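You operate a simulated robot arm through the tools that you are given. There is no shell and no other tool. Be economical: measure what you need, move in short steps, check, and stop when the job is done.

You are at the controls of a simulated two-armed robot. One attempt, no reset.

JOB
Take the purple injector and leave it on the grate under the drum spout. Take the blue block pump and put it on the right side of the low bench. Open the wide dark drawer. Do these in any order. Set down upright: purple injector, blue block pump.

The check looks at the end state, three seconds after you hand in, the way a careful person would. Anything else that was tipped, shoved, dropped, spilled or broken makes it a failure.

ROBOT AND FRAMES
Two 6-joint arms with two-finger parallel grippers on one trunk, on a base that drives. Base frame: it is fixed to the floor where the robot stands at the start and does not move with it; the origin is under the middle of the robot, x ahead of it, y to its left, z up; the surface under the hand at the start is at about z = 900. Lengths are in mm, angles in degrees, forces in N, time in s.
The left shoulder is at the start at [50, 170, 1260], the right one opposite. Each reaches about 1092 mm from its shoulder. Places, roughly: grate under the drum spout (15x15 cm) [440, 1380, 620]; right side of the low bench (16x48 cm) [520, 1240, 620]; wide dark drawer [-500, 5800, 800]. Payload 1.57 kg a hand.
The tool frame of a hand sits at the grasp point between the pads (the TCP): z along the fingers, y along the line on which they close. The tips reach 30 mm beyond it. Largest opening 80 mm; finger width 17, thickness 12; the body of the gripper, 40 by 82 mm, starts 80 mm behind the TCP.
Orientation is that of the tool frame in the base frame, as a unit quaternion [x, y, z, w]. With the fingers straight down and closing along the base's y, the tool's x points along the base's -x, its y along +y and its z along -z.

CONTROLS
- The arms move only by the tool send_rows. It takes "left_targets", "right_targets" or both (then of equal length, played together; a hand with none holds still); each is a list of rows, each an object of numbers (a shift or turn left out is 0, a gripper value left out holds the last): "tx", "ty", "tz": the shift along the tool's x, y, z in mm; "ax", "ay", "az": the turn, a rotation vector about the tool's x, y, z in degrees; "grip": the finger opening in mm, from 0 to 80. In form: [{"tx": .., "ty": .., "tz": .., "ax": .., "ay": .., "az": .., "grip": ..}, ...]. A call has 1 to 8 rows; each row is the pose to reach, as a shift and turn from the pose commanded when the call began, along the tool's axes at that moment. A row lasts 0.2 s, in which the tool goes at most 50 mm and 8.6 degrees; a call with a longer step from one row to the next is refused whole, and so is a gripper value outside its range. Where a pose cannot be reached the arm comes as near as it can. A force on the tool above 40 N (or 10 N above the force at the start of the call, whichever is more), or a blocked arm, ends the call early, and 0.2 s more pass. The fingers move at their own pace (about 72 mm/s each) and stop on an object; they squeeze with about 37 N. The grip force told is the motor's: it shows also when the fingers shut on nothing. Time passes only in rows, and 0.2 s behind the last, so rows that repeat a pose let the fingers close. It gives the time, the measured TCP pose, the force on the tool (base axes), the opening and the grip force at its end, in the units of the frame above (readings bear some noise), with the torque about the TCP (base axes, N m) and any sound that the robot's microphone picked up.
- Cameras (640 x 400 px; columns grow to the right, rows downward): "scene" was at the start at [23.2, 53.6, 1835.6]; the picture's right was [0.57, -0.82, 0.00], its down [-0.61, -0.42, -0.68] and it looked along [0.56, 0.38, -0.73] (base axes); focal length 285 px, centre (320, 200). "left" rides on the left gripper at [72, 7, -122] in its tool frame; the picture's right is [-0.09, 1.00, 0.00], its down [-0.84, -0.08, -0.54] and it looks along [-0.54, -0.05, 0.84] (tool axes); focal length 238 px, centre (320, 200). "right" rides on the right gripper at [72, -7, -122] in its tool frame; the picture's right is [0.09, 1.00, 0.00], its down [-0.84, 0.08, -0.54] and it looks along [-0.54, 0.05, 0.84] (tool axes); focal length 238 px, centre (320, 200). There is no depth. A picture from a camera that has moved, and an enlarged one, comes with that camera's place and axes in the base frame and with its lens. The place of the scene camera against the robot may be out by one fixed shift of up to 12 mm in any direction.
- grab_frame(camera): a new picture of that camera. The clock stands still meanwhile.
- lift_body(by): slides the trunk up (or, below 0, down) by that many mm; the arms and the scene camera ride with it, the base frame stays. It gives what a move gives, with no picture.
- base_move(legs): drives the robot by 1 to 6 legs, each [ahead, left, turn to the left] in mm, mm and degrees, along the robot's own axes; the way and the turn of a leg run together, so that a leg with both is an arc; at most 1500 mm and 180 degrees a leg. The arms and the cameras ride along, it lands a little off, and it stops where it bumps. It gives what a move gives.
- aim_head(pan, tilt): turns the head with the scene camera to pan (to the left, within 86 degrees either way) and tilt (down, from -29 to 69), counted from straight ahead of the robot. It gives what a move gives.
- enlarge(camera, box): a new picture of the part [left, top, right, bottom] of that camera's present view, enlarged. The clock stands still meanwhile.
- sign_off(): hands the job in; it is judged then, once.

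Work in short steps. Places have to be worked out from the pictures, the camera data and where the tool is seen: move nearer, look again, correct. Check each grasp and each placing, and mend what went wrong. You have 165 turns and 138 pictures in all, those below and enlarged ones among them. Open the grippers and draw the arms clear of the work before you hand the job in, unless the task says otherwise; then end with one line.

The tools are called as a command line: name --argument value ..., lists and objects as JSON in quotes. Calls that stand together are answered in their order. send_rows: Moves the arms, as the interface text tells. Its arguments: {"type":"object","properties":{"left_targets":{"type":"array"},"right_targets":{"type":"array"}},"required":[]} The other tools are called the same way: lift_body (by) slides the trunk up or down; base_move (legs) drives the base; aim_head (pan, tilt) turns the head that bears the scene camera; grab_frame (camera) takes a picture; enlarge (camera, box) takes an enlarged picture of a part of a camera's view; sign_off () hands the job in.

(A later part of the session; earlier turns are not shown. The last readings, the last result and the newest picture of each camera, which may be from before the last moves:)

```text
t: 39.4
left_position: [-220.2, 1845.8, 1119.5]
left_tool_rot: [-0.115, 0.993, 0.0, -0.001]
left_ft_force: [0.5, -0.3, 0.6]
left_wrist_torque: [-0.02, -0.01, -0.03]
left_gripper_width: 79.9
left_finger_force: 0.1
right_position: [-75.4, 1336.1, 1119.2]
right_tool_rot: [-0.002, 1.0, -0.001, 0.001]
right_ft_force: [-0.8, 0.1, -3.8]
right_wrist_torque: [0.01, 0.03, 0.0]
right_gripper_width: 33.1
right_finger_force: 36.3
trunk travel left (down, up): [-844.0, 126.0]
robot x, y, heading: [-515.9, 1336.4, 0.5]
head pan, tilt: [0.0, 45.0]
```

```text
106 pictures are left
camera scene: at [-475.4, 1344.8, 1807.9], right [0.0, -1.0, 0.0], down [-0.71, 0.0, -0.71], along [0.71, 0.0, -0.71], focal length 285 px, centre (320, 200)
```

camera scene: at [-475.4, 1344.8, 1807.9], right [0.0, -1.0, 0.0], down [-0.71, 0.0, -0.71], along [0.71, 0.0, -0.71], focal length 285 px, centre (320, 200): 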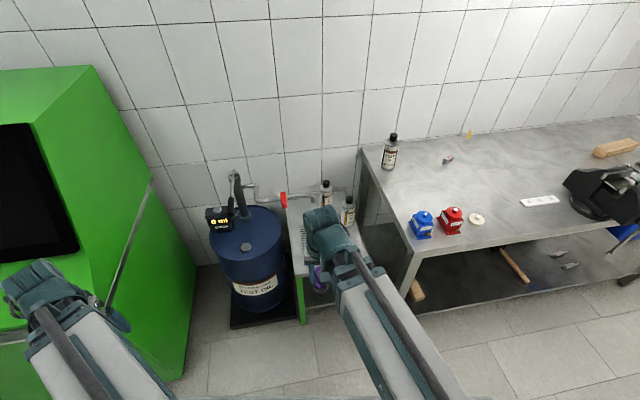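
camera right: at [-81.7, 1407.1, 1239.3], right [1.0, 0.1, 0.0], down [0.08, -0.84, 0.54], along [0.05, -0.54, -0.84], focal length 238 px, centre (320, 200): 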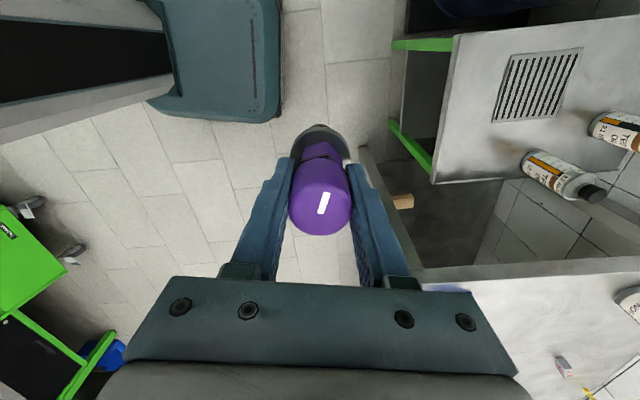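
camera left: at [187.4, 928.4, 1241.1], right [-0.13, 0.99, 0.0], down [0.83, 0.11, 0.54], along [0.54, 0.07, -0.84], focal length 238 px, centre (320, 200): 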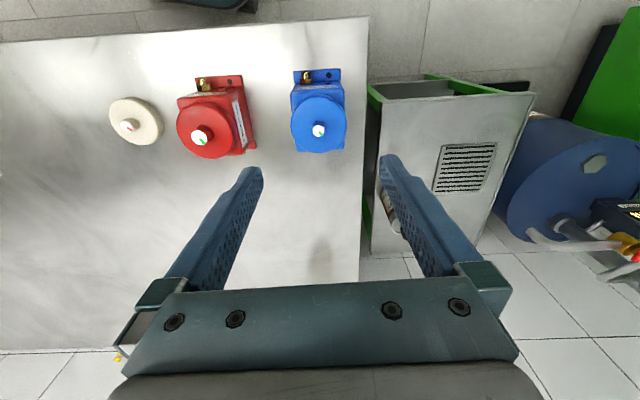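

I'll fold the left hand in more and drive the base to about (-350, 1400).

send_rows --left_targets '[{"tx": 10, "ty": -30}, {"tx": 20, "ty": -60}, {"tx": 30, "ty": -90}, {"tx": 40, "ty": -120}, {"tx": 50, "ty": -150}]'

base_move --legs '[[165, 65, 0]]'

send_rows --right_targets '[{"tx": -35, "ty": -23}, {"tx": -70, "ty": -46}, {"tx": -105, "ty": -69}, {"tx": -140, "ty": -92}, {"tx": -175, "ty": -115}, {"tx": -210, "ty": -138}, {"tx": -240, "ty": -160}, {"tx": -265, "ty": -180}]'

grab_frame --camera "scene"

grab_frame --camera "right"

```text
t: 40.5
left_position: [-146.5, 1761.5, 1117.7]
left_tool_rot: [-0.115, 0.993, -0.001, 0.0]
left_ft_force: [-0.2, -0.9, 0.2]
left_wrist_torque: [-0.01, 0.01, -0.03]
left_gripper_width: 80.1
left_finger_force: 0.1
left hand out of reach, approached as far as the arm can: row 1, 2, 3, 4, 5
right_position: [-76.5, 1334.9, 1118.6]
right_tool_rot: [-0.002, 1.0, -0.001, -0.001]
right_ft_force: [0.5, -0.2, -2.1]
right_wrist_torque: [0.0, 0.02, -0.02]
right_gripper_width: 33.0
right_finger_force: 36.6
trunk travel left (down, up): [-844.0, 126.0]
robot x, y, heading: [-512.5, 1335.5, 0.3]
head pan, tilt: [0.0, 45.0]
```

```text
t: 42.0
left_position: [21.2, 1827.3, 1118.1]
left_tool_rot: [-0.112, 0.994, -0.002, -0.001]
left_ft_force: [-1.1, 0.1, 0.8]
left_wrist_torque: [-0.01, -0.01, -0.03]
left_gripper_width: 80.1
left_finger_force: 0.0
right_position: [92.4, 1401.0, 1119.2]
right_tool_rot: [0.001, 1.0, -0.001, 0.0]
right_ft_force: [0.3, 0.1, -3.1]
right_wrist_torque: [-0.01, 0.06, 0.01]
right_gripper_width: 33.0
right_finger_force: 37.1
trunk travel left (down, up): [-844.0, 126.0]
robot x, y, heading: [-346.4, 1399.4, 0.2]
head pan, tilt: [0.0, 45.0]
```

```text
t: 43.9
left_position: [20.4, 1825.8, 1118.6]
left_tool_rot: [-0.113, 0.994, -0.001, -0.002]
left_ft_force: [0.1, 0.6, 0.0]
left_wrist_torque: [0.02, -0.02, -0.03]
left_gripper_width: 80.1
left_finger_force: 0.1
right_position: [357.3, 1218.4, 1118.8]
right_tool_rot: [0.0, 1.0, -0.001, 0.0]
right_ft_force: [-0.1, 0.0, -3.2]
right_wrist_torque: [0.04, 0.03, -0.03]
right_gripper_width: 32.9
right_finger_force: 37.1
trunk travel left (down, up): [-844.0, 126.0]
robot x, y, heading: [-349.8, 1403.8, -0.2]
head pan, tilt: [0.0, 45.0]
```

```text
105 pictures are left
camera scene: at [-307.6, 1410.5, 1807.8], right [0.0, -1.0, 0.0], down [-0.71, 0.0, -0.71], along [0.71, 0.0, -0.71], focal length 285 px, centre (320, 200)
```

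scene: 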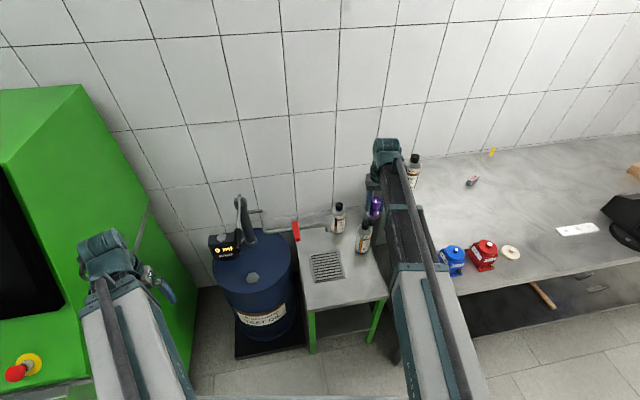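

```text
104 pictures are left
camera right: at [286.4, 1211.4, 1239.0], right [-0.09, 1.0, 0.0], down [0.84, 0.08, 0.54], along [0.54, 0.05, -0.84], focal length 238 px, centre (320, 200)
```

right: 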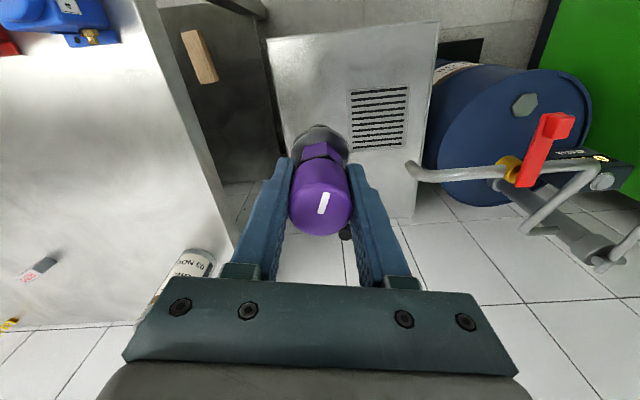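

Everything checks: spout tip at (441, 1373, 890), grate around (432, 1376). The bench is rotated about 12°. I'll lower the trunk in two steps towards the low bench's front right part.

lift_body --by -200

grab_frame --camera "scene"

grab_frame --camera "right"

```text
t: 46.0
left_position: [21.8, 1826.3, 918.9]
left_tool_rot: [-0.112, 0.994, -0.001, -0.001]
left_ft_force: [-0.5, -0.4, 0.3]
left_wrist_torque: [0.0, -0.02, 0.02]
left_gripper_width: 79.9
left_finger_force: 0.0
right_position: [356.0, 1218.1, 917.6]
right_tool_rot: [0.001, 1.0, 0.0, 0.0]
right_ft_force: [0.0, -0.5, -3.4]
right_wrist_torque: [0.01, -0.01, 0.05]
right_gripper_width: 33.1
right_finger_force: 37.0
trunk travel left (down, up): [-644.0, 326.0]
robot x, y, heading: [-350.6, 1403.3, -0.1]
head pan, tilt: [0.0, 45.0]
```

```text
103 pictures are left
camera scene: at [-308.2, 1411.0, 1607.9], right [0.0, -1.0, 0.0], down [-0.71, 0.0, -0.71], along [0.71, 0.0, -0.71], focal length 285 px, centre (320, 200)
```

scene: 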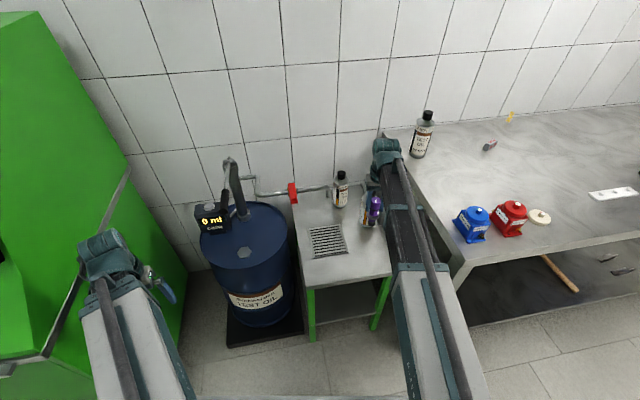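

```text
102 pictures are left
camera right: at [285.4, 1211.8, 1039.4], right [-0.09, 1.0, 0.0], down [0.84, 0.08, 0.54], along [0.54, 0.05, -0.84], focal length 238 px, centre (320, 200)
```

right: 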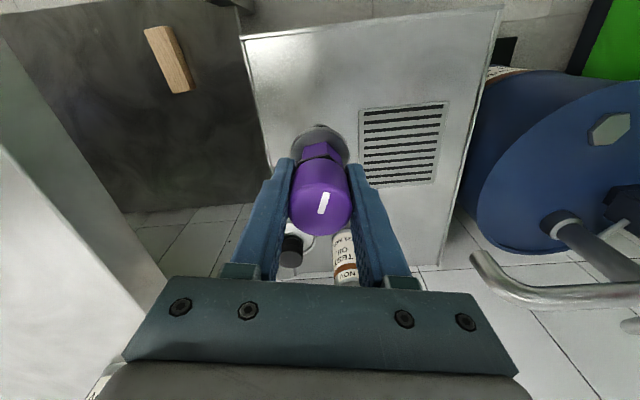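

Clear all round, with the bottle about 140 mm beyond the hand. Lowering to just above the surface.

lift_body --by -180

grab_frame --camera "right"

grab_frame --camera "scene"

```text
t: 48.0
left_position: [21.8, 1826.5, 737.0]
left_tool_rot: [-0.112, 0.994, -0.001, -0.001]
left_ft_force: [0.1, -0.3, -0.6]
left_wrist_torque: [0.02, -0.02, -0.04]
left_gripper_width: 80.2
left_finger_force: 0.1
right_position: [356.1, 1218.7, 737.9]
right_tool_rot: [0.001, 1.0, -0.001, 0.0]
right_ft_force: [0.5, 0.2, -3.3]
right_wrist_torque: [-0.01, 0.0, 0.02]
right_gripper_width: 33.0
right_finger_force: 37.0
trunk travel left (down, up): [-464.0, 506.0]
robot x, y, heading: [-351.2, 1402.3, 0.4]
head pan, tilt: [0.0, 45.0]
```

```text
101 pictures are left
camera right: at [285.4, 1211.8, 859.4], right [-0.09, 1.0, 0.0], down [0.84, 0.08, 0.54], along [0.54, 0.05, -0.84], focal length 238 px, centre (320, 200)
```

right: 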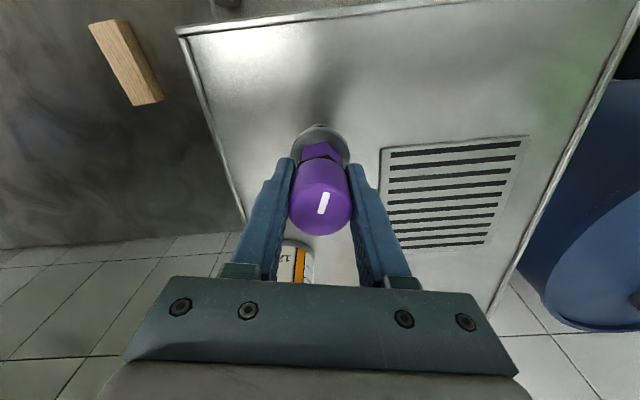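

```text
100 pictures are left
camera scene: at [-308.3, 1411.0, 1427.9], right [0.0, -1.0, 0.0], down [-0.71, 0.0, -0.71], along [0.71, 0.0, -0.71], focal length 285 px, centre (320, 200)
```

scene: 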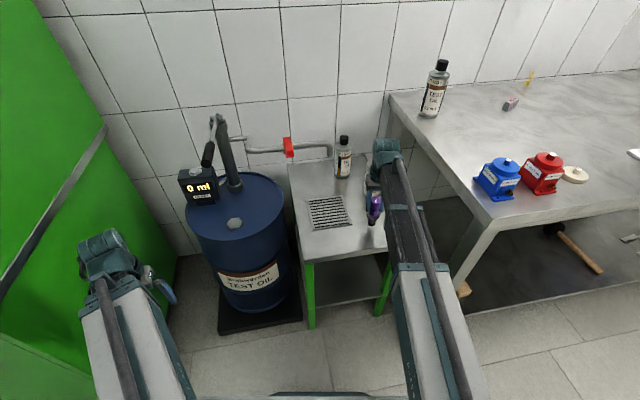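

Now lowering in small steps while watching the force.

lift_body --by -15

lift_body --by -4

enlarge --camera "right" --box '[256, 90, 384, 190]'

```text
t: 48.6
left_position: [20.9, 1826.6, 723.6]
left_tool_rot: [-0.113, 0.994, -0.001, -0.001]
left_ft_force: [-0.8, -0.1, 0.8]
left_wrist_torque: [-0.01, -0.03, 0.0]
left_gripper_width: 80.0
left_finger_force: 0.1
right_position: [356.4, 1217.9, 723.2]
right_tool_rot: [0.001, 1.0, -0.001, 0.001]
right_ft_force: [0.7, -0.1, -3.3]
right_wrist_torque: [-0.02, 0.02, -0.01]
right_gripper_width: 32.8
right_finger_force: 36.9
trunk travel left (down, up): [-449.0, 521.0]
robot x, y, heading: [-351.6, 1404.9, 0.1]
head pan, tilt: [0.0, 45.0]
```

```text
t: 49.2
left_position: [21.3, 1827.1, 720.8]
left_tool_rot: [-0.112, 0.994, -0.001, -0.001]
left_ft_force: [-0.1, -0.4, 0.1]
left_wrist_torque: [-0.01, -0.02, -0.03]
left_gripper_width: 80.1
left_finger_force: 0.0
right_position: [356.2, 1218.3, 719.4]
right_tool_rot: [0.001, 1.0, -0.001, 0.0]
right_ft_force: [-0.3, -0.4, -2.6]
right_wrist_torque: [-0.01, 0.02, 0.01]
right_gripper_width: 33.0
right_finger_force: 37.0
trunk travel left (down, up): [-445.0, 525.0]
robot x, y, heading: [-347.3, 1403.0, -0.4]
head pan, tilt: [0.0, 45.0]
```

```text
4.00 times, centred on (320, 140) of right
camera zoom: at [285.4, 1211.8, 840.3], right [-0.09, 1.0, 0.0], down [0.84, 0.08, 0.54], along [0.54, 0.05, -0.84], focal length 953 px, centre (320, 440)
```

zoom: 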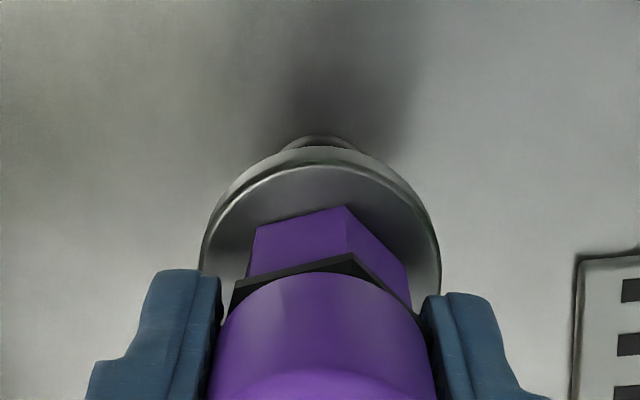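

Not yet in contact, as it still carries about -3 N. Continuing in 2 mm steps.

lift_body --by -2

lift_body --by -2

```text
t: 49.7
left_position: [21.2, 1827.2, 717.9]
left_tool_rot: [-0.113, 0.994, -0.001, 0.0]
left_ft_force: [0.0, 0.1, -0.4]
left_wrist_torque: [-0.03, 0.03, 0.01]
left_gripper_width: 80.0
left_finger_force: 0.1
right_position: [354.6, 1218.8, 719.3]
right_tool_rot: [0.001, 1.0, 0.0, 0.001]
right_ft_force: [4.1, -0.6, 18.1]
right_wrist_torque: [0.02, -0.19, 0.0]
right_gripper_width: 33.0
right_finger_force: 36.5
trunk travel left (down, up): [-443.0, 527.0]
robot x, y, heading: [-345.6, 1400.5, 0.2]
head pan, tilt: [0.0, 45.0]
```

```text
t: 50.2
left_position: [21.2, 1826.9, 716.9]
left_tool_rot: [-0.112, 0.994, -0.001, 0.001]
left_ft_force: [0.2, -0.3, 0.2]
left_wrist_torque: [-0.02, -0.02, 0.02]
left_gripper_width: 80.0
left_finger_force: 0.0
right_position: [354.2, 1217.8, 716.9]
right_tool_rot: [0.0, 1.0, -0.001, 0.002]
right_ft_force: [3.4, -0.8, 23.6]
right_wrist_torque: [-0.01, -0.02, 0.0]
right_gripper_width: 33.0
right_finger_force: 37.1
trunk travel left (down, up): [-441.0, 529.0]
robot x, y, heading: [-347.3, 1401.5, 0.1]
head pan, tilt: [0.0, 45.0]
```

Contact at TCP≈718. I'll relieve the pressure by 2 mm and open slowly.

lift_body --by 2

send_rows --right_targets '[{"grip": 36}, {"grip": 42}, {"grip": 55}, {"grip": 80}, {"grip": 80}, {"grip": 80}]'

grab_frame --camera "right"

```text
t: 50.7
left_position: [21.5, 1827.2, 717.1]
left_tool_rot: [-0.112, 0.994, -0.001, -0.001]
left_ft_force: [-0.3, 0.3, -0.1]
left_wrist_torque: [-0.02, 0.03, 0.0]
left_gripper_width: 80.1
left_finger_force: 0.0
right_position: [356.0, 1219.2, 717.0]
right_tool_rot: [0.001, 1.0, -0.001, 0.0]
right_ft_force: [0.4, -0.4, -2.6]
right_wrist_torque: [-0.03, 0.0, 0.0]
right_gripper_width: 33.1
right_finger_force: 37.0
trunk travel left (down, up): [-443.0, 527.0]
robot x, y, heading: [-349.8, 1398.2, -0.0]
head pan, tilt: [0.0, 45.0]
```

```text
t: 52.1
left_position: [21.2, 1826.7, 717.7]
left_tool_rot: [-0.112, 0.994, -0.001, -0.002]
left_ft_force: [-0.4, 0.1, -0.1]
left_wrist_torque: [0.01, 0.01, -0.01]
left_gripper_width: 79.9
left_finger_force: 0.0
right_position: [356.6, 1218.7, 718.1]
right_tool_rot: [0.001, 1.0, -0.001, 0.001]
right_ft_force: [0.3, -0.3, 0.0]
right_wrist_torque: [0.05, -0.02, 0.02]
right_gripper_width: 80.0
right_finger_force: 0.1
trunk travel left (down, up): [-443.0, 527.0]
robot x, y, heading: [-346.9, 1404.6, -0.1]
head pan, tilt: [0.0, 45.0]
```

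```text
98 pictures are left
camera right: at [285.3, 1211.9, 838.4], right [-0.09, 1.0, 0.0], down [0.84, 0.08, 0.54], along [0.54, 0.05, -0.84], focal length 238 px, centre (320, 200)
```

right: 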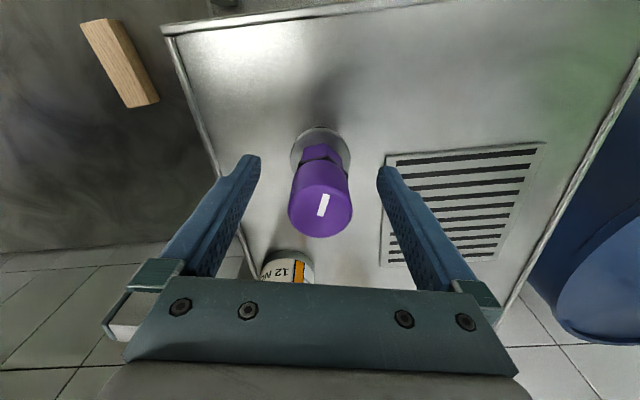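

The injector stands upright at (356, 1218). Next I'll raise the trunk, back the base 130 mm and pitch the hand 50° in the air.

lift_body --by 100

base_move --legs '[[-130, 0, 0]]'

send_rows --right_targets '[{"ay": -8, "tz": -2.1}, {"ay": -16, "tz": -8.5}, {"ay": -24, "tz": -19}, {"ay": -32, "tz": -33.4}, {"ay": -40, "tz": -51.5}, {"ay": -46, "tz": -67.2}, {"ay": -50, "tz": -78.6}, {"ay": -50, "tz": -78.6}]'

grab_frame --camera "right"

grab_frame --camera "scene"

```text
t: 53.5
left_position: [20.8, 1825.2, 817.5]
left_tool_rot: [-0.112, 0.994, -0.001, 0.0]
left_ft_force: [-0.5, -0.1, 0.4]
left_wrist_torque: [0.01, -0.01, -0.02]
left_gripper_width: 80.3
left_finger_force: 0.2
right_position: [356.0, 1218.5, 818.1]
right_tool_rot: [0.001, 1.0, -0.001, 0.0]
right_ft_force: [0.0, 0.3, 0.3]
right_wrist_torque: [-0.03, -0.03, 0.02]
right_gripper_width: 80.0
right_finger_force: 0.1
trunk travel left (down, up): [-543.0, 427.0]
robot x, y, heading: [-347.8, 1403.3, -0.1]
head pan, tilt: [0.0, 45.0]
```

```text
t: 54.8
left_position: [-107.0, 1826.9, 816.5]
left_tool_rot: [-0.113, 0.994, -0.001, 0.0]
left_ft_force: [0.2, 0.2, 0.5]
left_wrist_torque: [-0.03, 0.0, 0.0]
left_gripper_width: 79.8
left_finger_force: 0.1
right_position: [227.9, 1219.0, 818.7]
right_tool_rot: [0.0, 1.0, -0.001, 0.0]
right_ft_force: [0.5, -0.6, 0.9]
right_wrist_torque: [0.0, -0.02, -0.01]
right_gripper_width: 79.7
right_finger_force: 0.0
trunk travel left (down, up): [-543.0, 427.0]
robot x, y, heading: [-475.2, 1403.6, -0.1]
head pan, tilt: [0.0, 45.0]
```

```text
t: 56.5
left_position: [-107.5, 1825.1, 817.5]
left_tool_rot: [-0.113, 0.994, -0.001, -0.001]
left_ft_force: [0.0, 0.6, 0.0]
left_wrist_torque: [0.04, 0.0, -0.04]
left_gripper_width: 79.7
left_finger_force: 0.1
right_position: [227.6, 1217.9, 896.5]
right_tool_rot: [0.0, 0.906, -0.002, 0.423]
right_ft_force: [0.0, -0.1, -1.4]
right_wrist_torque: [0.01, 0.01, -0.02]
right_gripper_width: 80.3
right_finger_force: 0.0
trunk travel left (down, up): [-543.0, 427.0]
robot x, y, heading: [-472.2, 1403.6, -0.2]
head pan, tilt: [0.0, 45.0]
```

```text
97 pictures are left
camera right: at [88.6, 1212.1, 918.4], right [-0.06, 1.0, -0.07], down [0.12, 0.08, 0.99], along [0.99, 0.05, -0.12], focal length 238 px, centre (320, 200)
```

right: 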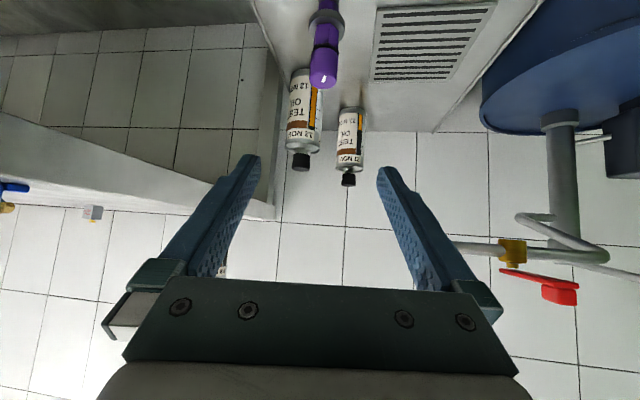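

```text
96 pictures are left
camera scene: at [-437.1, 1411.0, 1506.8], right [0.0, -1.0, 0.0], down [-0.71, 0.0, -0.71], along [0.71, 0.0, -0.71], focal length 285 px, centre (320, 200)
```

scene: 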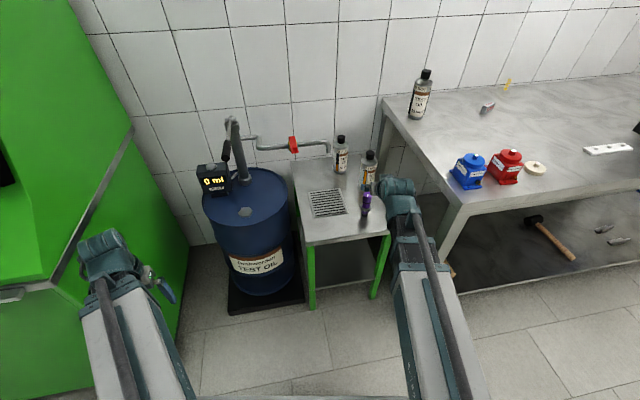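

The pitch works exactly as computed. Lowering the trunk 178 mm to TCP 718, in front of the injector.

lift_body --by -178

grab_frame --camera "right"

grab_frame --camera "scene"

```text
t: 58.5
left_position: [-108.6, 1827.4, 640.2]
left_tool_rot: [-0.113, 0.994, -0.001, -0.001]
left_ft_force: [-0.7, -0.1, 1.0]
left_wrist_torque: [0.01, -0.02, 0.0]
left_gripper_width: 79.8
left_finger_force: 0.0
right_position: [227.0, 1218.5, 718.4]
right_tool_rot: [0.0, 0.906, -0.001, 0.422]
right_ft_force: [0.0, -0.2, 0.2]
right_wrist_torque: [0.01, 0.01, -0.02]
right_gripper_width: 80.0
right_finger_force: 0.0
trunk travel left (down, up): [-365.0, 605.0]
robot x, y, heading: [-476.6, 1401.5, 0.1]
head pan, tilt: [0.0, 45.0]
```

```text
95 pictures are left
camera right: at [88.6, 1212.2, 740.5], right [-0.06, 1.0, -0.07], down [0.12, 0.08, 0.99], along [0.99, 0.05, -0.13], focal length 238 px, centre (320, 200)
```

right: 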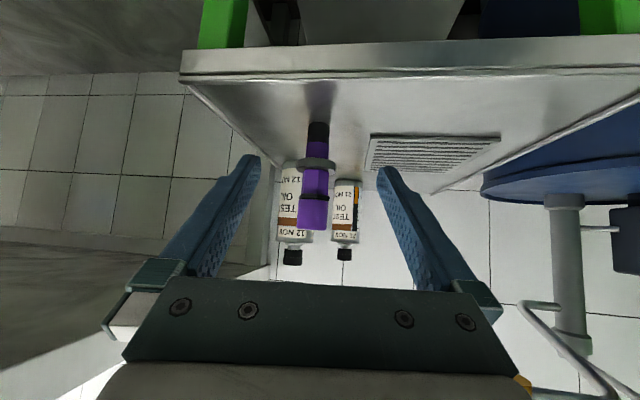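

```text
94 pictures are left
camera scene: at [-437.1, 1411.0, 1328.9], right [0.0, -1.0, 0.0], down [-0.71, 0.0, -0.71], along [0.71, 0.0, -0.71], focal length 285 px, centre (320, 200)
```

scene: 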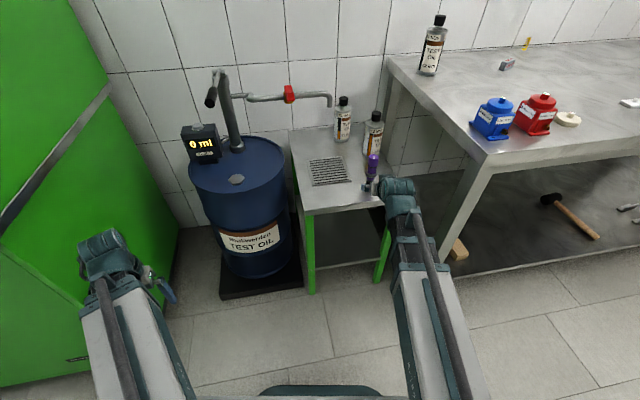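

The cap's centre is at z≈721 and the injector's y is 1217.6, in line with the hand. I'll approach horizontally 127 mm with the fingers straddling it.

send_rows --right_targets '[{"tz": 16, "tx": -13.4}, {"tz": 32, "tx": -26.8}, {"tz": 48, "tx": -40.2}, {"tz": 64, "tx": -53.6}, {"tz": 80, "tx": -67}, {"tz": 90, "tx": -75.4}, {"tz": 97.5, "tx": -81.7}]'

grab_frame --camera "right"

```text
t: 60.1
left_position: [-108.3, 1826.1, 639.6]
left_tool_rot: [-0.113, 0.994, -0.001, 0.0]
left_ft_force: [-0.2, 1.2, 0.0]
left_wrist_torque: [0.02, -0.01, -0.02]
left_gripper_width: 80.1
left_finger_force: 0.0
right_position: [354.5, 1219.5, 719.1]
right_tool_rot: [0.0, 0.906, 0.0, 0.423]
right_ft_force: [0.3, 0.1, 0.0]
right_wrist_torque: [-0.01, 0.01, 0.01]
right_gripper_width: 80.1
right_finger_force: 0.0
trunk travel left (down, up): [-365.0, 605.0]
robot x, y, heading: [-476.2, 1402.3, -0.3]
head pan, tilt: [0.0, 45.0]
```

```text
93 pictures are left
camera right: at [216.1, 1212.6, 740.4], right [-0.06, 1.0, -0.07], down [0.12, 0.08, 0.99], along [0.99, 0.05, -0.13], focal length 238 px, centre (320, 200)
```

right: 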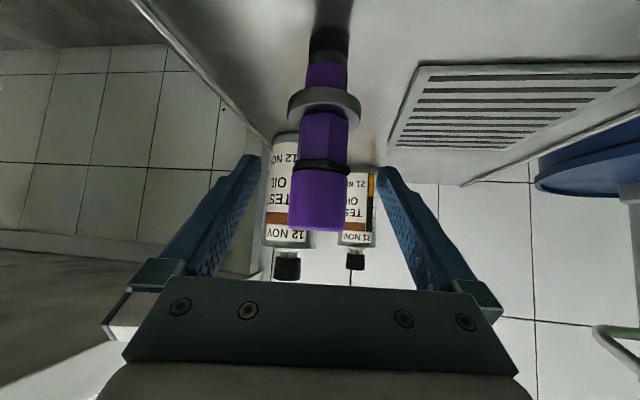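

The injector stands between the fingers and is centred. Closing.

send_rows --right_targets '[{"grip": 60}, {"grip": 45}, {"grip": 38}, {"grip": 20}, {"grip": 20}, {"grip": 20}]'

lift_body --by 25

grab_frame --camera "right"

```text
t: 61.5
left_position: [-107.6, 1825.8, 639.7]
left_tool_rot: [-0.113, 0.994, -0.001, 0.0]
left_ft_force: [-0.3, -0.1, 0.7]
left_wrist_torque: [-0.02, -0.03, -0.04]
left_gripper_width: 79.9
left_finger_force: 0.0
right_position: [354.6, 1220.0, 718.0]
right_tool_rot: [0.0, 0.906, 0.0, 0.423]
right_ft_force: [0.1, -0.2, 1.2]
right_wrist_torque: [-0.07, -0.07, -0.02]
right_gripper_width: 32.9
right_finger_force: 36.9
trunk travel left (down, up): [-365.0, 605.0]
robot x, y, heading: [-476.6, 1399.8, 0.1]
head pan, tilt: [0.0, 45.0]
```

```text
t: 62.2
left_position: [-107.2, 1826.6, 663.4]
left_tool_rot: [-0.113, 0.994, 0.0, -0.001]
left_ft_force: [-0.3, -0.4, 0.5]
left_wrist_torque: [-0.01, -0.05, 0.02]
left_gripper_width: 79.9
left_finger_force: 0.0
right_position: [353.8, 1219.6, 743.0]
right_tool_rot: [0.0, 0.906, 0.0, 0.423]
right_ft_force: [-0.8, 1.0, -3.1]
right_wrist_torque: [-0.02, 0.02, -0.01]
right_gripper_width: 32.9
right_finger_force: 36.9
trunk travel left (down, up): [-390.0, 580.0]
robot x, y, heading: [-477.6, 1402.4, -0.1]
head pan, tilt: [0.0, 45.0]
```

```text
92 pictures are left
camera right: at [216.1, 1212.6, 765.2], right [-0.06, 1.0, -0.07], down [0.12, 0.08, 0.99], along [0.99, 0.05, -0.13], focal length 238 px, centre (320, 200)
```

right: 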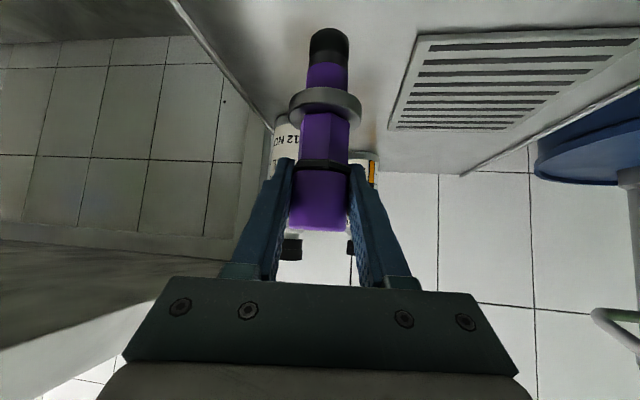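

Held upright. The grate centre works out at about (430, 1371). I'll move there at this height, 25 mm above.

send_rows --right_targets '[{"tz": 8.5, "tx": -7.2, "ty": 21.8}, {"tz": 17, "tx": -14.4, "ty": 43.6}, {"tz": 25.5, "tx": -21.6, "ty": 65.4}, {"tz": 34, "tx": -28.8, "ty": 87.2}, {"tz": 42.5, "tx": -36, "ty": 109}, {"tz": 51, "tx": -43, "ty": 131}, {"tz": 59, "tx": -49.5, "ty": 151}]'

grab_frame --camera "right"

grab_frame --camera "scene"

```text
t: 63.8
left_position: [-108.1, 1827.1, 664.1]
left_tool_rot: [-0.114, 0.994, -0.001, -0.001]
left_ft_force: [0.5, 0.0, 0.1]
left_wrist_torque: [-0.01, 0.03, 0.03]
left_gripper_width: 80.3
left_finger_force: 0.0
right_position: [432.3, 1372.1, 743.7]
right_tool_rot: [-0.001, 0.906, -0.001, 0.423]
right_ft_force: [-0.1, 0.3, -3.1]
right_wrist_torque: [-0.02, 0.01, 0.02]
right_gripper_width: 33.0
right_finger_force: 37.2
trunk travel left (down, up): [-390.0, 580.0]
robot x, y, heading: [-476.0, 1399.6, -0.1]
head pan, tilt: [0.0, 45.0]
```

```text
91 pictures are left
camera right: at [293.8, 1364.7, 765.2], right [-0.06, 1.0, -0.07], down [0.12, 0.08, 0.99], along [0.99, 0.05, -0.12], focal length 238 px, centre (320, 200)
```

right: 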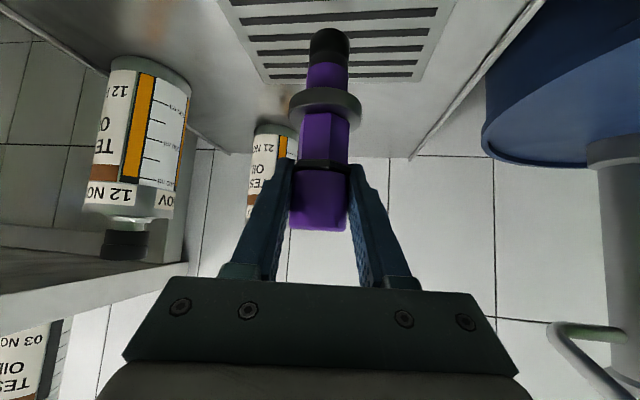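

```text
90 pictures are left
camera scene: at [-436.8, 1411.0, 1353.8], right [0.0, -1.0, 0.0], down [-0.71, 0.0, -0.71], along [0.71, 0.0, -0.71], focal length 285 px, centre (320, 200)
```

scene: 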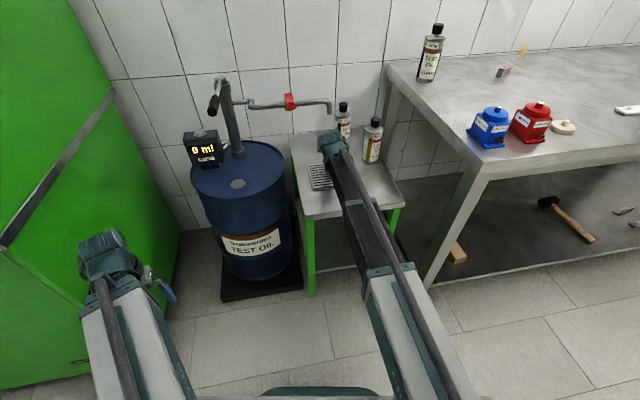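

Over the grate. Lowering in small steps to contact.

lift_body --by -20

lift_body --by -3

lift_body --by -2

grab_frame --camera "right"

```text
t: 64.5
left_position: [-108.5, 1825.8, 645.3]
left_tool_rot: [-0.113, 0.994, -0.001, -0.001]
left_ft_force: [-0.6, 1.6, 0.3]
left_wrist_torque: [-0.04, 0.0, 0.0]
left_gripper_width: 79.9
left_finger_force: 0.1
right_position: [432.1, 1371.2, 724.8]
right_tool_rot: [-0.001, 0.905, 0.0, 0.425]
right_ft_force: [2.5, 0.4, 5.1]
right_wrist_torque: [0.08, -0.17, 0.02]
right_gripper_width: 32.9
right_finger_force: 36.9
trunk travel left (down, up): [-370.0, 600.0]
robot x, y, heading: [-474.1, 1402.7, -0.0]
head pan, tilt: [0.0, 45.0]
```

```text
t: 65.0
left_position: [-109.5, 1826.8, 642.9]
left_tool_rot: [-0.113, 0.994, -0.001, 0.0]
left_ft_force: [0.5, -0.1, -0.4]
left_wrist_torque: [0.03, 0.03, -0.02]
left_gripper_width: 80.2
left_finger_force: 0.0
right_position: [432.8, 1370.3, 723.4]
right_tool_rot: [0.0, 0.904, -0.001, 0.427]
right_ft_force: [2.8, -0.8, 24.9]
right_wrist_torque: [-0.02, -0.15, -0.02]
right_gripper_width: 33.1
right_finger_force: 37.2
trunk travel left (down, up): [-367.0, 603.0]
robot x, y, heading: [-478.1, 1401.4, -0.1]
head pan, tilt: [0.0, 45.0]
```

```text
t: 65.5
left_position: [-108.8, 1825.8, 641.0]
left_tool_rot: [-0.114, 0.993, -0.001, 0.001]
left_ft_force: [0.4, 0.5, 0.4]
left_wrist_torque: [-0.01, 0.03, 0.01]
left_gripper_width: 79.9
left_finger_force: 0.1
right_position: [431.9, 1371.6, 721.3]
right_tool_rot: [-0.001, 0.905, 0.0, 0.426]
right_ft_force: [2.0, -2.3, 24.1]
right_wrist_torque: [0.0, 0.01, 0.02]
right_gripper_width: 33.1
right_finger_force: 36.8
trunk travel left (down, up): [-365.0, 605.0]
robot x, y, heading: [-472.5, 1406.9, 0.0]
head pan, tilt: [0.0, 45.0]
```

```text
89 pictures are left
camera right: at [292.5, 1364.2, 742.1], right [-0.06, 1.0, -0.07], down [0.12, 0.08, 0.99], along [0.99, 0.05, -0.12], focal length 238 px, centre (320, 200)
```

right: 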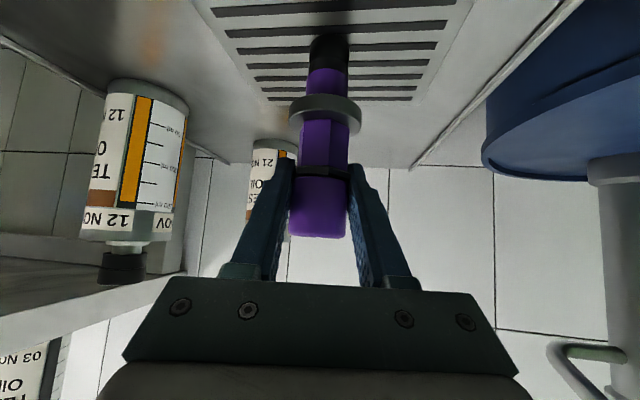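

Contact with the grate is at TCP≈724, and I've pushed slightly past it. I'll come up 4 mm to neutral, check, then release.

lift_body --by 4

enlarge --camera "right" --box '[240, 10, 400, 260]'

```text
t: 66.1
left_position: [-107.8, 1826.9, 643.7]
left_tool_rot: [-0.114, 0.994, -0.001, -0.001]
left_ft_force: [-0.8, 1.2, 1.1]
left_wrist_torque: [-0.01, 0.01, -0.01]
left_gripper_width: 80.1
left_finger_force: 0.0
right_position: [431.9, 1370.7, 721.6]
right_tool_rot: [0.0, 0.906, 0.0, 0.423]
right_ft_force: [0.4, -0.1, -3.5]
right_wrist_torque: [0.04, 0.03, 0.01]
right_gripper_width: 33.1
right_finger_force: 37.2
trunk travel left (down, up): [-369.0, 601.0]
robot x, y, heading: [-479.1, 1399.2, -0.0]
head pan, tilt: [0.0, 45.0]
```

```text
1.60 times, centred on (320, 135) of right
camera zoom: at [293.0, 1364.5, 743.8], right [-0.06, 1.0, -0.07], down [0.12, 0.08, 0.99], along [0.99, 0.05, -0.13], focal length 381 px, centre (320, 304)
```

zoom: 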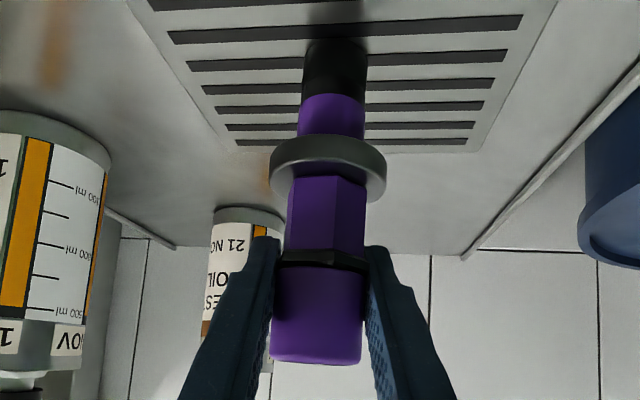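

It hangs vertical and again carries its weight, so it's about 1–2 mm above. Lowering 1 mm at a time until light contact, then releasing.

lift_body --by -1

lift_body --by -1

```text
t: 66.6
left_position: [-107.6, 1826.8, 643.2]
left_tool_rot: [-0.114, 0.994, 0.0, -0.001]
left_ft_force: [-0.2, -0.4, 0.2]
left_wrist_torque: [-0.02, 0.01, 0.03]
left_gripper_width: 80.0
left_finger_force: 0.1
right_position: [432.4, 1371.8, 721.2]
right_tool_rot: [0.001, 0.906, -0.002, 0.423]
right_ft_force: [-0.1, -0.2, -3.3]
right_wrist_torque: [-0.02, 0.02, 0.04]
right_gripper_width: 32.8
right_finger_force: 37.2
trunk travel left (down, up): [-368.0, 602.0]
robot x, y, heading: [-475.5, 1405.2, 0.1]
head pan, tilt: [0.0, 45.0]
```

```text
t: 67.1
left_position: [-108.5, 1827.1, 642.9]
left_tool_rot: [-0.113, 0.994, -0.001, -0.001]
left_ft_force: [0.0, 0.4, -0.5]
left_wrist_torque: [-0.02, 0.04, -0.01]
left_gripper_width: 80.3
left_finger_force: 0.0
right_position: [432.0, 1371.1, 721.0]
right_tool_rot: [0.0, 0.906, -0.001, 0.424]
right_ft_force: [-0.3, 0.0, 1.3]
right_wrist_torque: [0.04, 0.03, 0.0]
right_gripper_width: 33.2
right_finger_force: 37.1
trunk travel left (down, up): [-367.0, 603.0]
robot x, y, heading: [-475.9, 1401.3, 0.2]
head pan, tilt: [0.0, 45.0]
```

Light contact (+1.3 N). Opening slowly.

send_rows --right_targets '[{"grip": 34}, {"grip": 36}, {"grip": 40}, {"grip": 50}, {"grip": 65}, {"grip": 80}, {"grip": 80}]'

grab_frame --camera "right"

```text
t: 68.7
left_position: [-108.5, 1826.3, 641.8]
left_tool_rot: [-0.113, 0.994, -0.001, -0.001]
left_ft_force: [0.1, -0.2, 0.8]
left_wrist_torque: [0.02, 0.01, -0.04]
left_gripper_width: 80.0
left_finger_force: 0.0
right_position: [432.2, 1371.4, 720.8]
right_tool_rot: [0.0, 0.906, -0.001, 0.424]
right_ft_force: [-0.6, 0.4, 0.0]
right_wrist_torque: [-0.02, -0.01, -0.04]
right_gripper_width: 80.2
right_finger_force: 0.0
trunk travel left (down, up): [-367.0, 603.0]
robot x, y, heading: [-474.4, 1401.6, -0.2]
head pan, tilt: [0.0, 45.0]
```

```text
87 pictures are left
camera right: at [293.4, 1364.2, 742.4], right [-0.06, 1.0, -0.07], down [0.12, 0.08, 0.99], along [0.99, 0.05, -0.12], focal length 238 px, centre (320, 200)
```

right: 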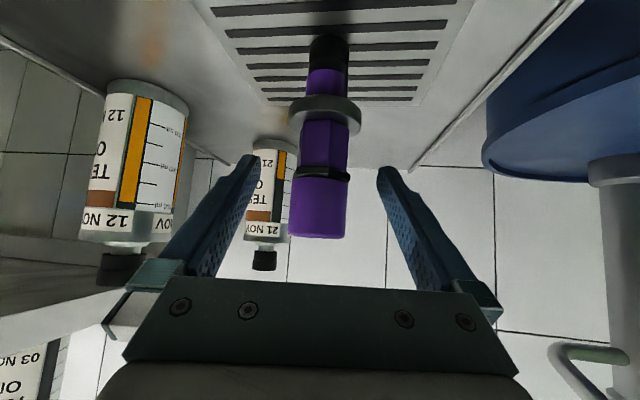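

It stands free. I'll retract straight back with the arm, then the base, and view the result.

send_rows --right_targets '[{"tz": -15, "tx": 12.6}, {"tz": -30, "tx": 25.2}, {"tz": -50, "tx": 42}, {"tz": -75, "tx": 63}, {"tz": -100, "tx": 84}]'

base_move --legs '[[-150, 0, 0]]'

grab_frame --camera "right"

enlarge --camera "scene" --box '[220, 60, 440, 200]'

```text
t: 69.9
left_position: [-108.7, 1825.9, 643.0]
left_tool_rot: [-0.113, 0.994, -0.001, -0.001]
left_ft_force: [0.1, 0.6, 0.3]
left_wrist_torque: [-0.03, 0.01, -0.01]
left_gripper_width: 80.1
left_finger_force: 0.1
right_position: [301.2, 1370.7, 720.7]
right_tool_rot: [0.001, 0.906, -0.002, 0.424]
right_ft_force: [0.0, 0.3, 0.0]
right_wrist_torque: [-0.01, 0.04, 0.0]
right_gripper_width: 79.8
right_finger_force: 0.0
trunk travel left (down, up): [-367.0, 603.0]
robot x, y, heading: [-477.7, 1403.6, 0.1]
head pan, tilt: [0.0, 45.0]
```

```text
t: 71.3
left_position: [-254.8, 1826.5, 641.7]
left_tool_rot: [-0.112, 0.994, -0.001, 0.0]
left_ft_force: [0.0, -1.8, 0.1]
left_wrist_torque: [-0.02, 0.01, 0.02]
left_gripper_width: 80.1
left_finger_force: 0.0
right_position: [155.7, 1371.1, 721.1]
right_tool_rot: [-0.002, 0.906, 0.0, 0.423]
right_ft_force: [-0.8, 0.4, -0.7]
right_wrist_torque: [-0.02, 0.03, 0.0]
right_gripper_width: 80.0
right_finger_force: 0.0
trunk travel left (down, up): [-367.0, 603.0]
robot x, y, heading: [-623.9, 1404.1, -0.1]
head pan, tilt: [0.0, 45.0]
```

```text
86 pictures are left
camera right: at [16.9, 1364.4, 742.3], right [-0.06, 1.0, -0.07], down [0.12, 0.08, 0.99], along [0.99, 0.05, -0.13], focal length 238 px, centre (320, 200)
```

right: 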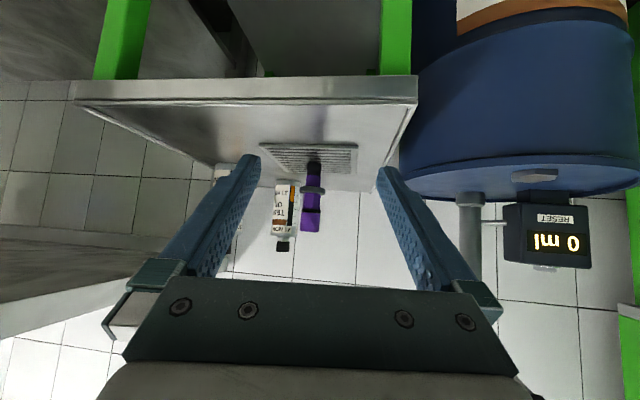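

```text
2.86 times, centred on (330, 130) of scene
camera zoom: at [-583.6, 1411.0, 1330.8], right [0.0, -1.0, 0.0], down [-0.71, 0.0, -0.71], along [0.71, 0.0, -0.71], focal length 814 px, centre (291, 400)
```

zoom: 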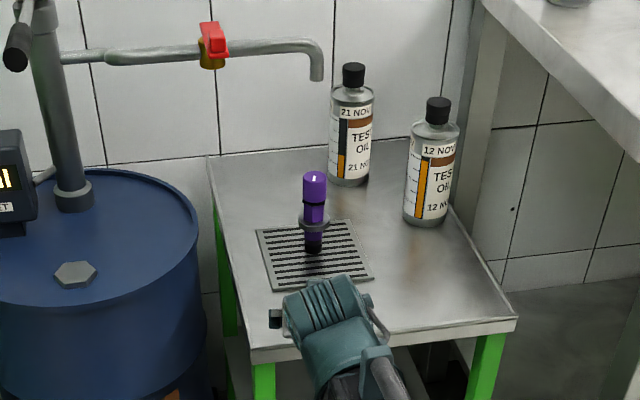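

The injector stands upright on the grate under the spout. For the pump I'll use the right arm from the open side: raise the trunk, then bring the right hand back to vertical.

lift_body --by 450

send_rows --right_targets '[{"ay": 8, "tz": 14.2, "tx": 16.9}, {"ay": 16, "tz": 26.4, "tx": 31.4}, {"ay": 24, "tz": 36.2, "tx": 43.1}, {"ay": 32, "tz": 43.6, "tx": 51.9}, {"ay": 40, "tz": 48.3, "tx": 57.6}, {"ay": 46, "tz": 50.2, "tx": 59.8}, {"ay": 50, "tz": 50.5, "tx": 60.2}, {"ay": 50, "tz": 50.5, "tx": 60.2}]'

```text
refused: 450 is not a number from -400 to 400
```

```text
t: 73.1
left_position: [-254.1, 1825.8, 640.8]
left_tool_rot: [-0.113, 0.994, -0.001, 0.0]
left_ft_force: [0.7, 1.1, -1.0]
left_wrist_torque: [-0.04, 0.02, -0.01]
left_gripper_width: 80.2
left_finger_force: 0.0
right_position: [155.6, 1371.4, 640.7]
right_tool_rot: [-0.001, 1.0, -0.001, 0.0]
right_ft_force: [0.2, 0.1, 0.3]
right_wrist_torque: [-0.04, 0.03, 0.01]
right_gripper_width: 80.0
right_finger_force: 0.0
trunk travel left (down, up): [-367.0, 603.0]
robot x, y, heading: [-619.4, 1401.6, -0.3]
head pan, tilt: [0.0, 45.0]
```

The lift was refused for size, but the unpitching stayed clear of everything. Raising in two parts.

lift_body --by 400

lift_body --by 50

```text
t: 76.9
left_position: [-254.6, 1826.2, 1041.4]
left_tool_rot: [-0.114, 0.994, -0.001, -0.001]
left_ft_force: [-0.8, 0.6, 0.1]
left_wrist_torque: [0.0, -0.01, -0.01]
left_gripper_width: 80.0
left_finger_force: 0.1
right_position: [156.3, 1371.4, 1041.5]
right_tool_rot: [0.0, 1.0, -0.001, 0.001]
right_ft_force: [0.8, 0.3, 1.1]
right_wrist_torque: [-0.06, 0.0, 0.04]
right_gripper_width: 79.9
right_finger_force: 0.2
trunk travel left (down, up): [-767.0, 203.0]
robot x, y, heading: [-620.7, 1402.0, 0.2]
head pan, tilt: [0.0, 45.0]
```

```text
t: 77.8
left_position: [-254.7, 1826.3, 1092.3]
left_tool_rot: [-0.114, 0.994, 0.0, -0.001]
left_ft_force: [0.1, 0.7, -0.4]
left_wrist_torque: [-0.03, -0.01, -0.02]
left_gripper_width: 80.0
left_finger_force: 0.0
right_position: [157.0, 1371.4, 1091.8]
right_tool_rot: [0.0, 1.0, -0.001, 0.001]
right_ft_force: [-0.9, -0.5, 0.5]
right_wrist_torque: [0.0, -0.03, 0.01]
right_gripper_width: 80.0
right_finger_force: 0.0
trunk travel left (down, up): [-817.0, 153.0]
robot x, y, heading: [-622.3, 1399.2, 0.1]
head pan, tilt: [0.0, 45.0]
```

I'll drive to about (-445, 1121), then bring the right hand over the pump with the right yaw.

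base_move --legs '[[0, -280, 0], [175, 0, 0]]'

send_rows --right_targets '[{"tx": 15, "ty": -31, "az": -2.5}, {"tx": 30, "ty": -62, "az": -5}, {"tx": 45, "ty": -93, "az": -7.5}, {"tx": 60, "ty": -124, "az": -10.5}, {"tx": 72, "ty": -150, "az": -10.5}]'

grab_frame --camera "right"

```text
t: 80.9
left_position: [-77.5, 1545.0, 1091.9]
left_tool_rot: [-0.114, 0.993, -0.002, -0.002]
left_ft_force: [0.0, -0.4, -0.4]
left_wrist_torque: [-0.02, 0.07, -0.02]
left_gripper_width: 80.0
left_finger_force: 0.0
right_position: [335.8, 1091.9, 1090.9]
right_tool_rot: [-0.002, 1.0, 0.0, 0.0]
right_ft_force: [0.6, 0.7, 0.2]
right_wrist_torque: [0.0, 0.06, 0.0]
right_gripper_width: 80.1
right_finger_force: 0.2
trunk travel left (down, up): [-817.0, 153.0]
robot x, y, heading: [-444.2, 1116.4, 0.4]
head pan, tilt: [0.0, 45.0]
```

```text
t: 82.1
left_position: [-79.7, 1545.2, 1091.3]
left_tool_rot: [-0.115, 0.993, -0.001, 0.0]
left_ft_force: [-0.3, -0.7, 0.5]
left_wrist_torque: [0.02, -0.02, 0.03]
left_gripper_width: 80.0
left_finger_force: 0.0
right_position: [264.4, 940.3, 1091.9]
right_tool_rot: [-0.094, 0.996, -0.001, 0.001]
right_ft_force: [0.4, 0.8, -0.5]
right_wrist_torque: [0.02, -0.01, 0.0]
right_gripper_width: 80.2
right_finger_force: 0.1
trunk travel left (down, up): [-817.0, 153.0]
robot x, y, heading: [-446.1, 1119.7, 0.4]
head pan, tilt: [0.0, 45.0]
```

```text
84 pictures are left
camera right: at [195.1, 919.9, 1212.3], right [-0.28, 0.96, 0.0], down [0.81, 0.23, 0.54], along [0.52, 0.15, -0.84], focal length 238 px, centre (320, 200)
```

right: 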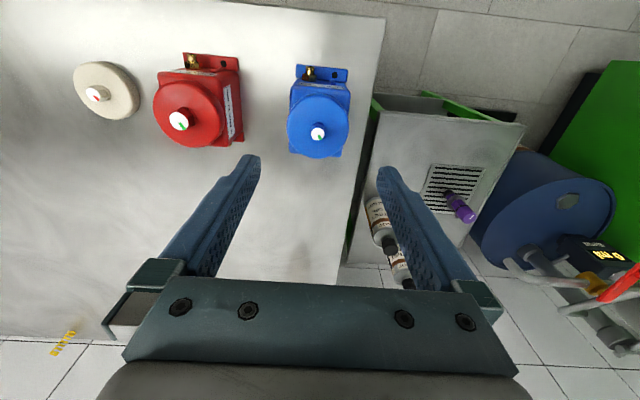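

enlarge --camera "right" --box '[256, 55, 384, 165]'

```text
3.64 times, centred on (320, 110) of right
camera zoom: at [195.1, 919.9, 1212.3], right [-0.28, 0.96, 0.0], down [0.81, 0.23, 0.54], along [0.52, 0.15, -0.84], focal length 867 px, centre (320, 527)
```

zoom: 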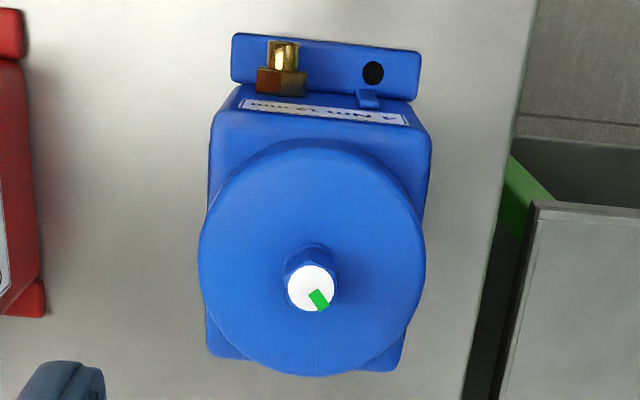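

The yaw matches at about 11°. I'll nudge to the centre at (258, 936) and lower 90 mm.

send_rows --right_targets '[{"tx": 7, "ty": -3, "grip": 80}]'

lift_body --by -75

grab_frame --camera "right"

```text
t: 82.5
left_position: [-79.0, 1544.7, 1091.6]
left_tool_rot: [-0.115, 0.993, -0.001, 0.0]
left_ft_force: [-0.3, -0.6, 0.4]
left_wrist_torque: [0.02, 0.02, 0.02]
left_gripper_width: 80.0
left_finger_force: 0.0
right_position: [257.3, 935.5, 1092.4]
right_tool_rot: [-0.093, 0.996, -0.001, 0.001]
right_ft_force: [0.5, 0.6, 0.2]
right_wrist_torque: [0.03, -0.01, -0.01]
right_gripper_width: 79.9
right_finger_force: 0.1
trunk travel left (down, up): [-817.0, 153.0]
robot x, y, heading: [-446.2, 1119.0, 0.6]
head pan, tilt: [0.0, 45.0]
```

```text
t: 83.6
left_position: [-78.5, 1544.6, 1016.3]
left_tool_rot: [-0.115, 0.993, -0.001, -0.001]
left_ft_force: [0.6, -0.5, -0.4]
left_wrist_torque: [0.0, 0.01, -0.01]
left_gripper_width: 80.1
left_finger_force: 0.0
right_position: [256.8, 936.2, 1016.6]
right_tool_rot: [-0.093, 0.996, -0.002, 0.001]
right_ft_force: [-0.4, 1.1, 0.3]
right_wrist_torque: [0.02, -0.04, -0.02]
right_gripper_width: 79.7
right_finger_force: 0.2
trunk travel left (down, up): [-742.0, 228.0]
robot x, y, heading: [-446.6, 1114.8, 0.3]
head pan, tilt: [0.0, 45.0]
```

```text
82 pictures are left
camera right: at [188.4, 916.0, 1137.4], right [-0.28, 0.96, 0.0], down [0.81, 0.23, 0.54], along [0.52, 0.15, -0.84], focal length 238 px, centre (320, 200)
```

right: 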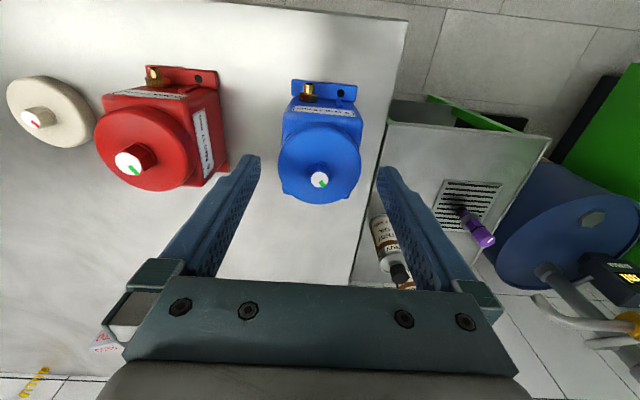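

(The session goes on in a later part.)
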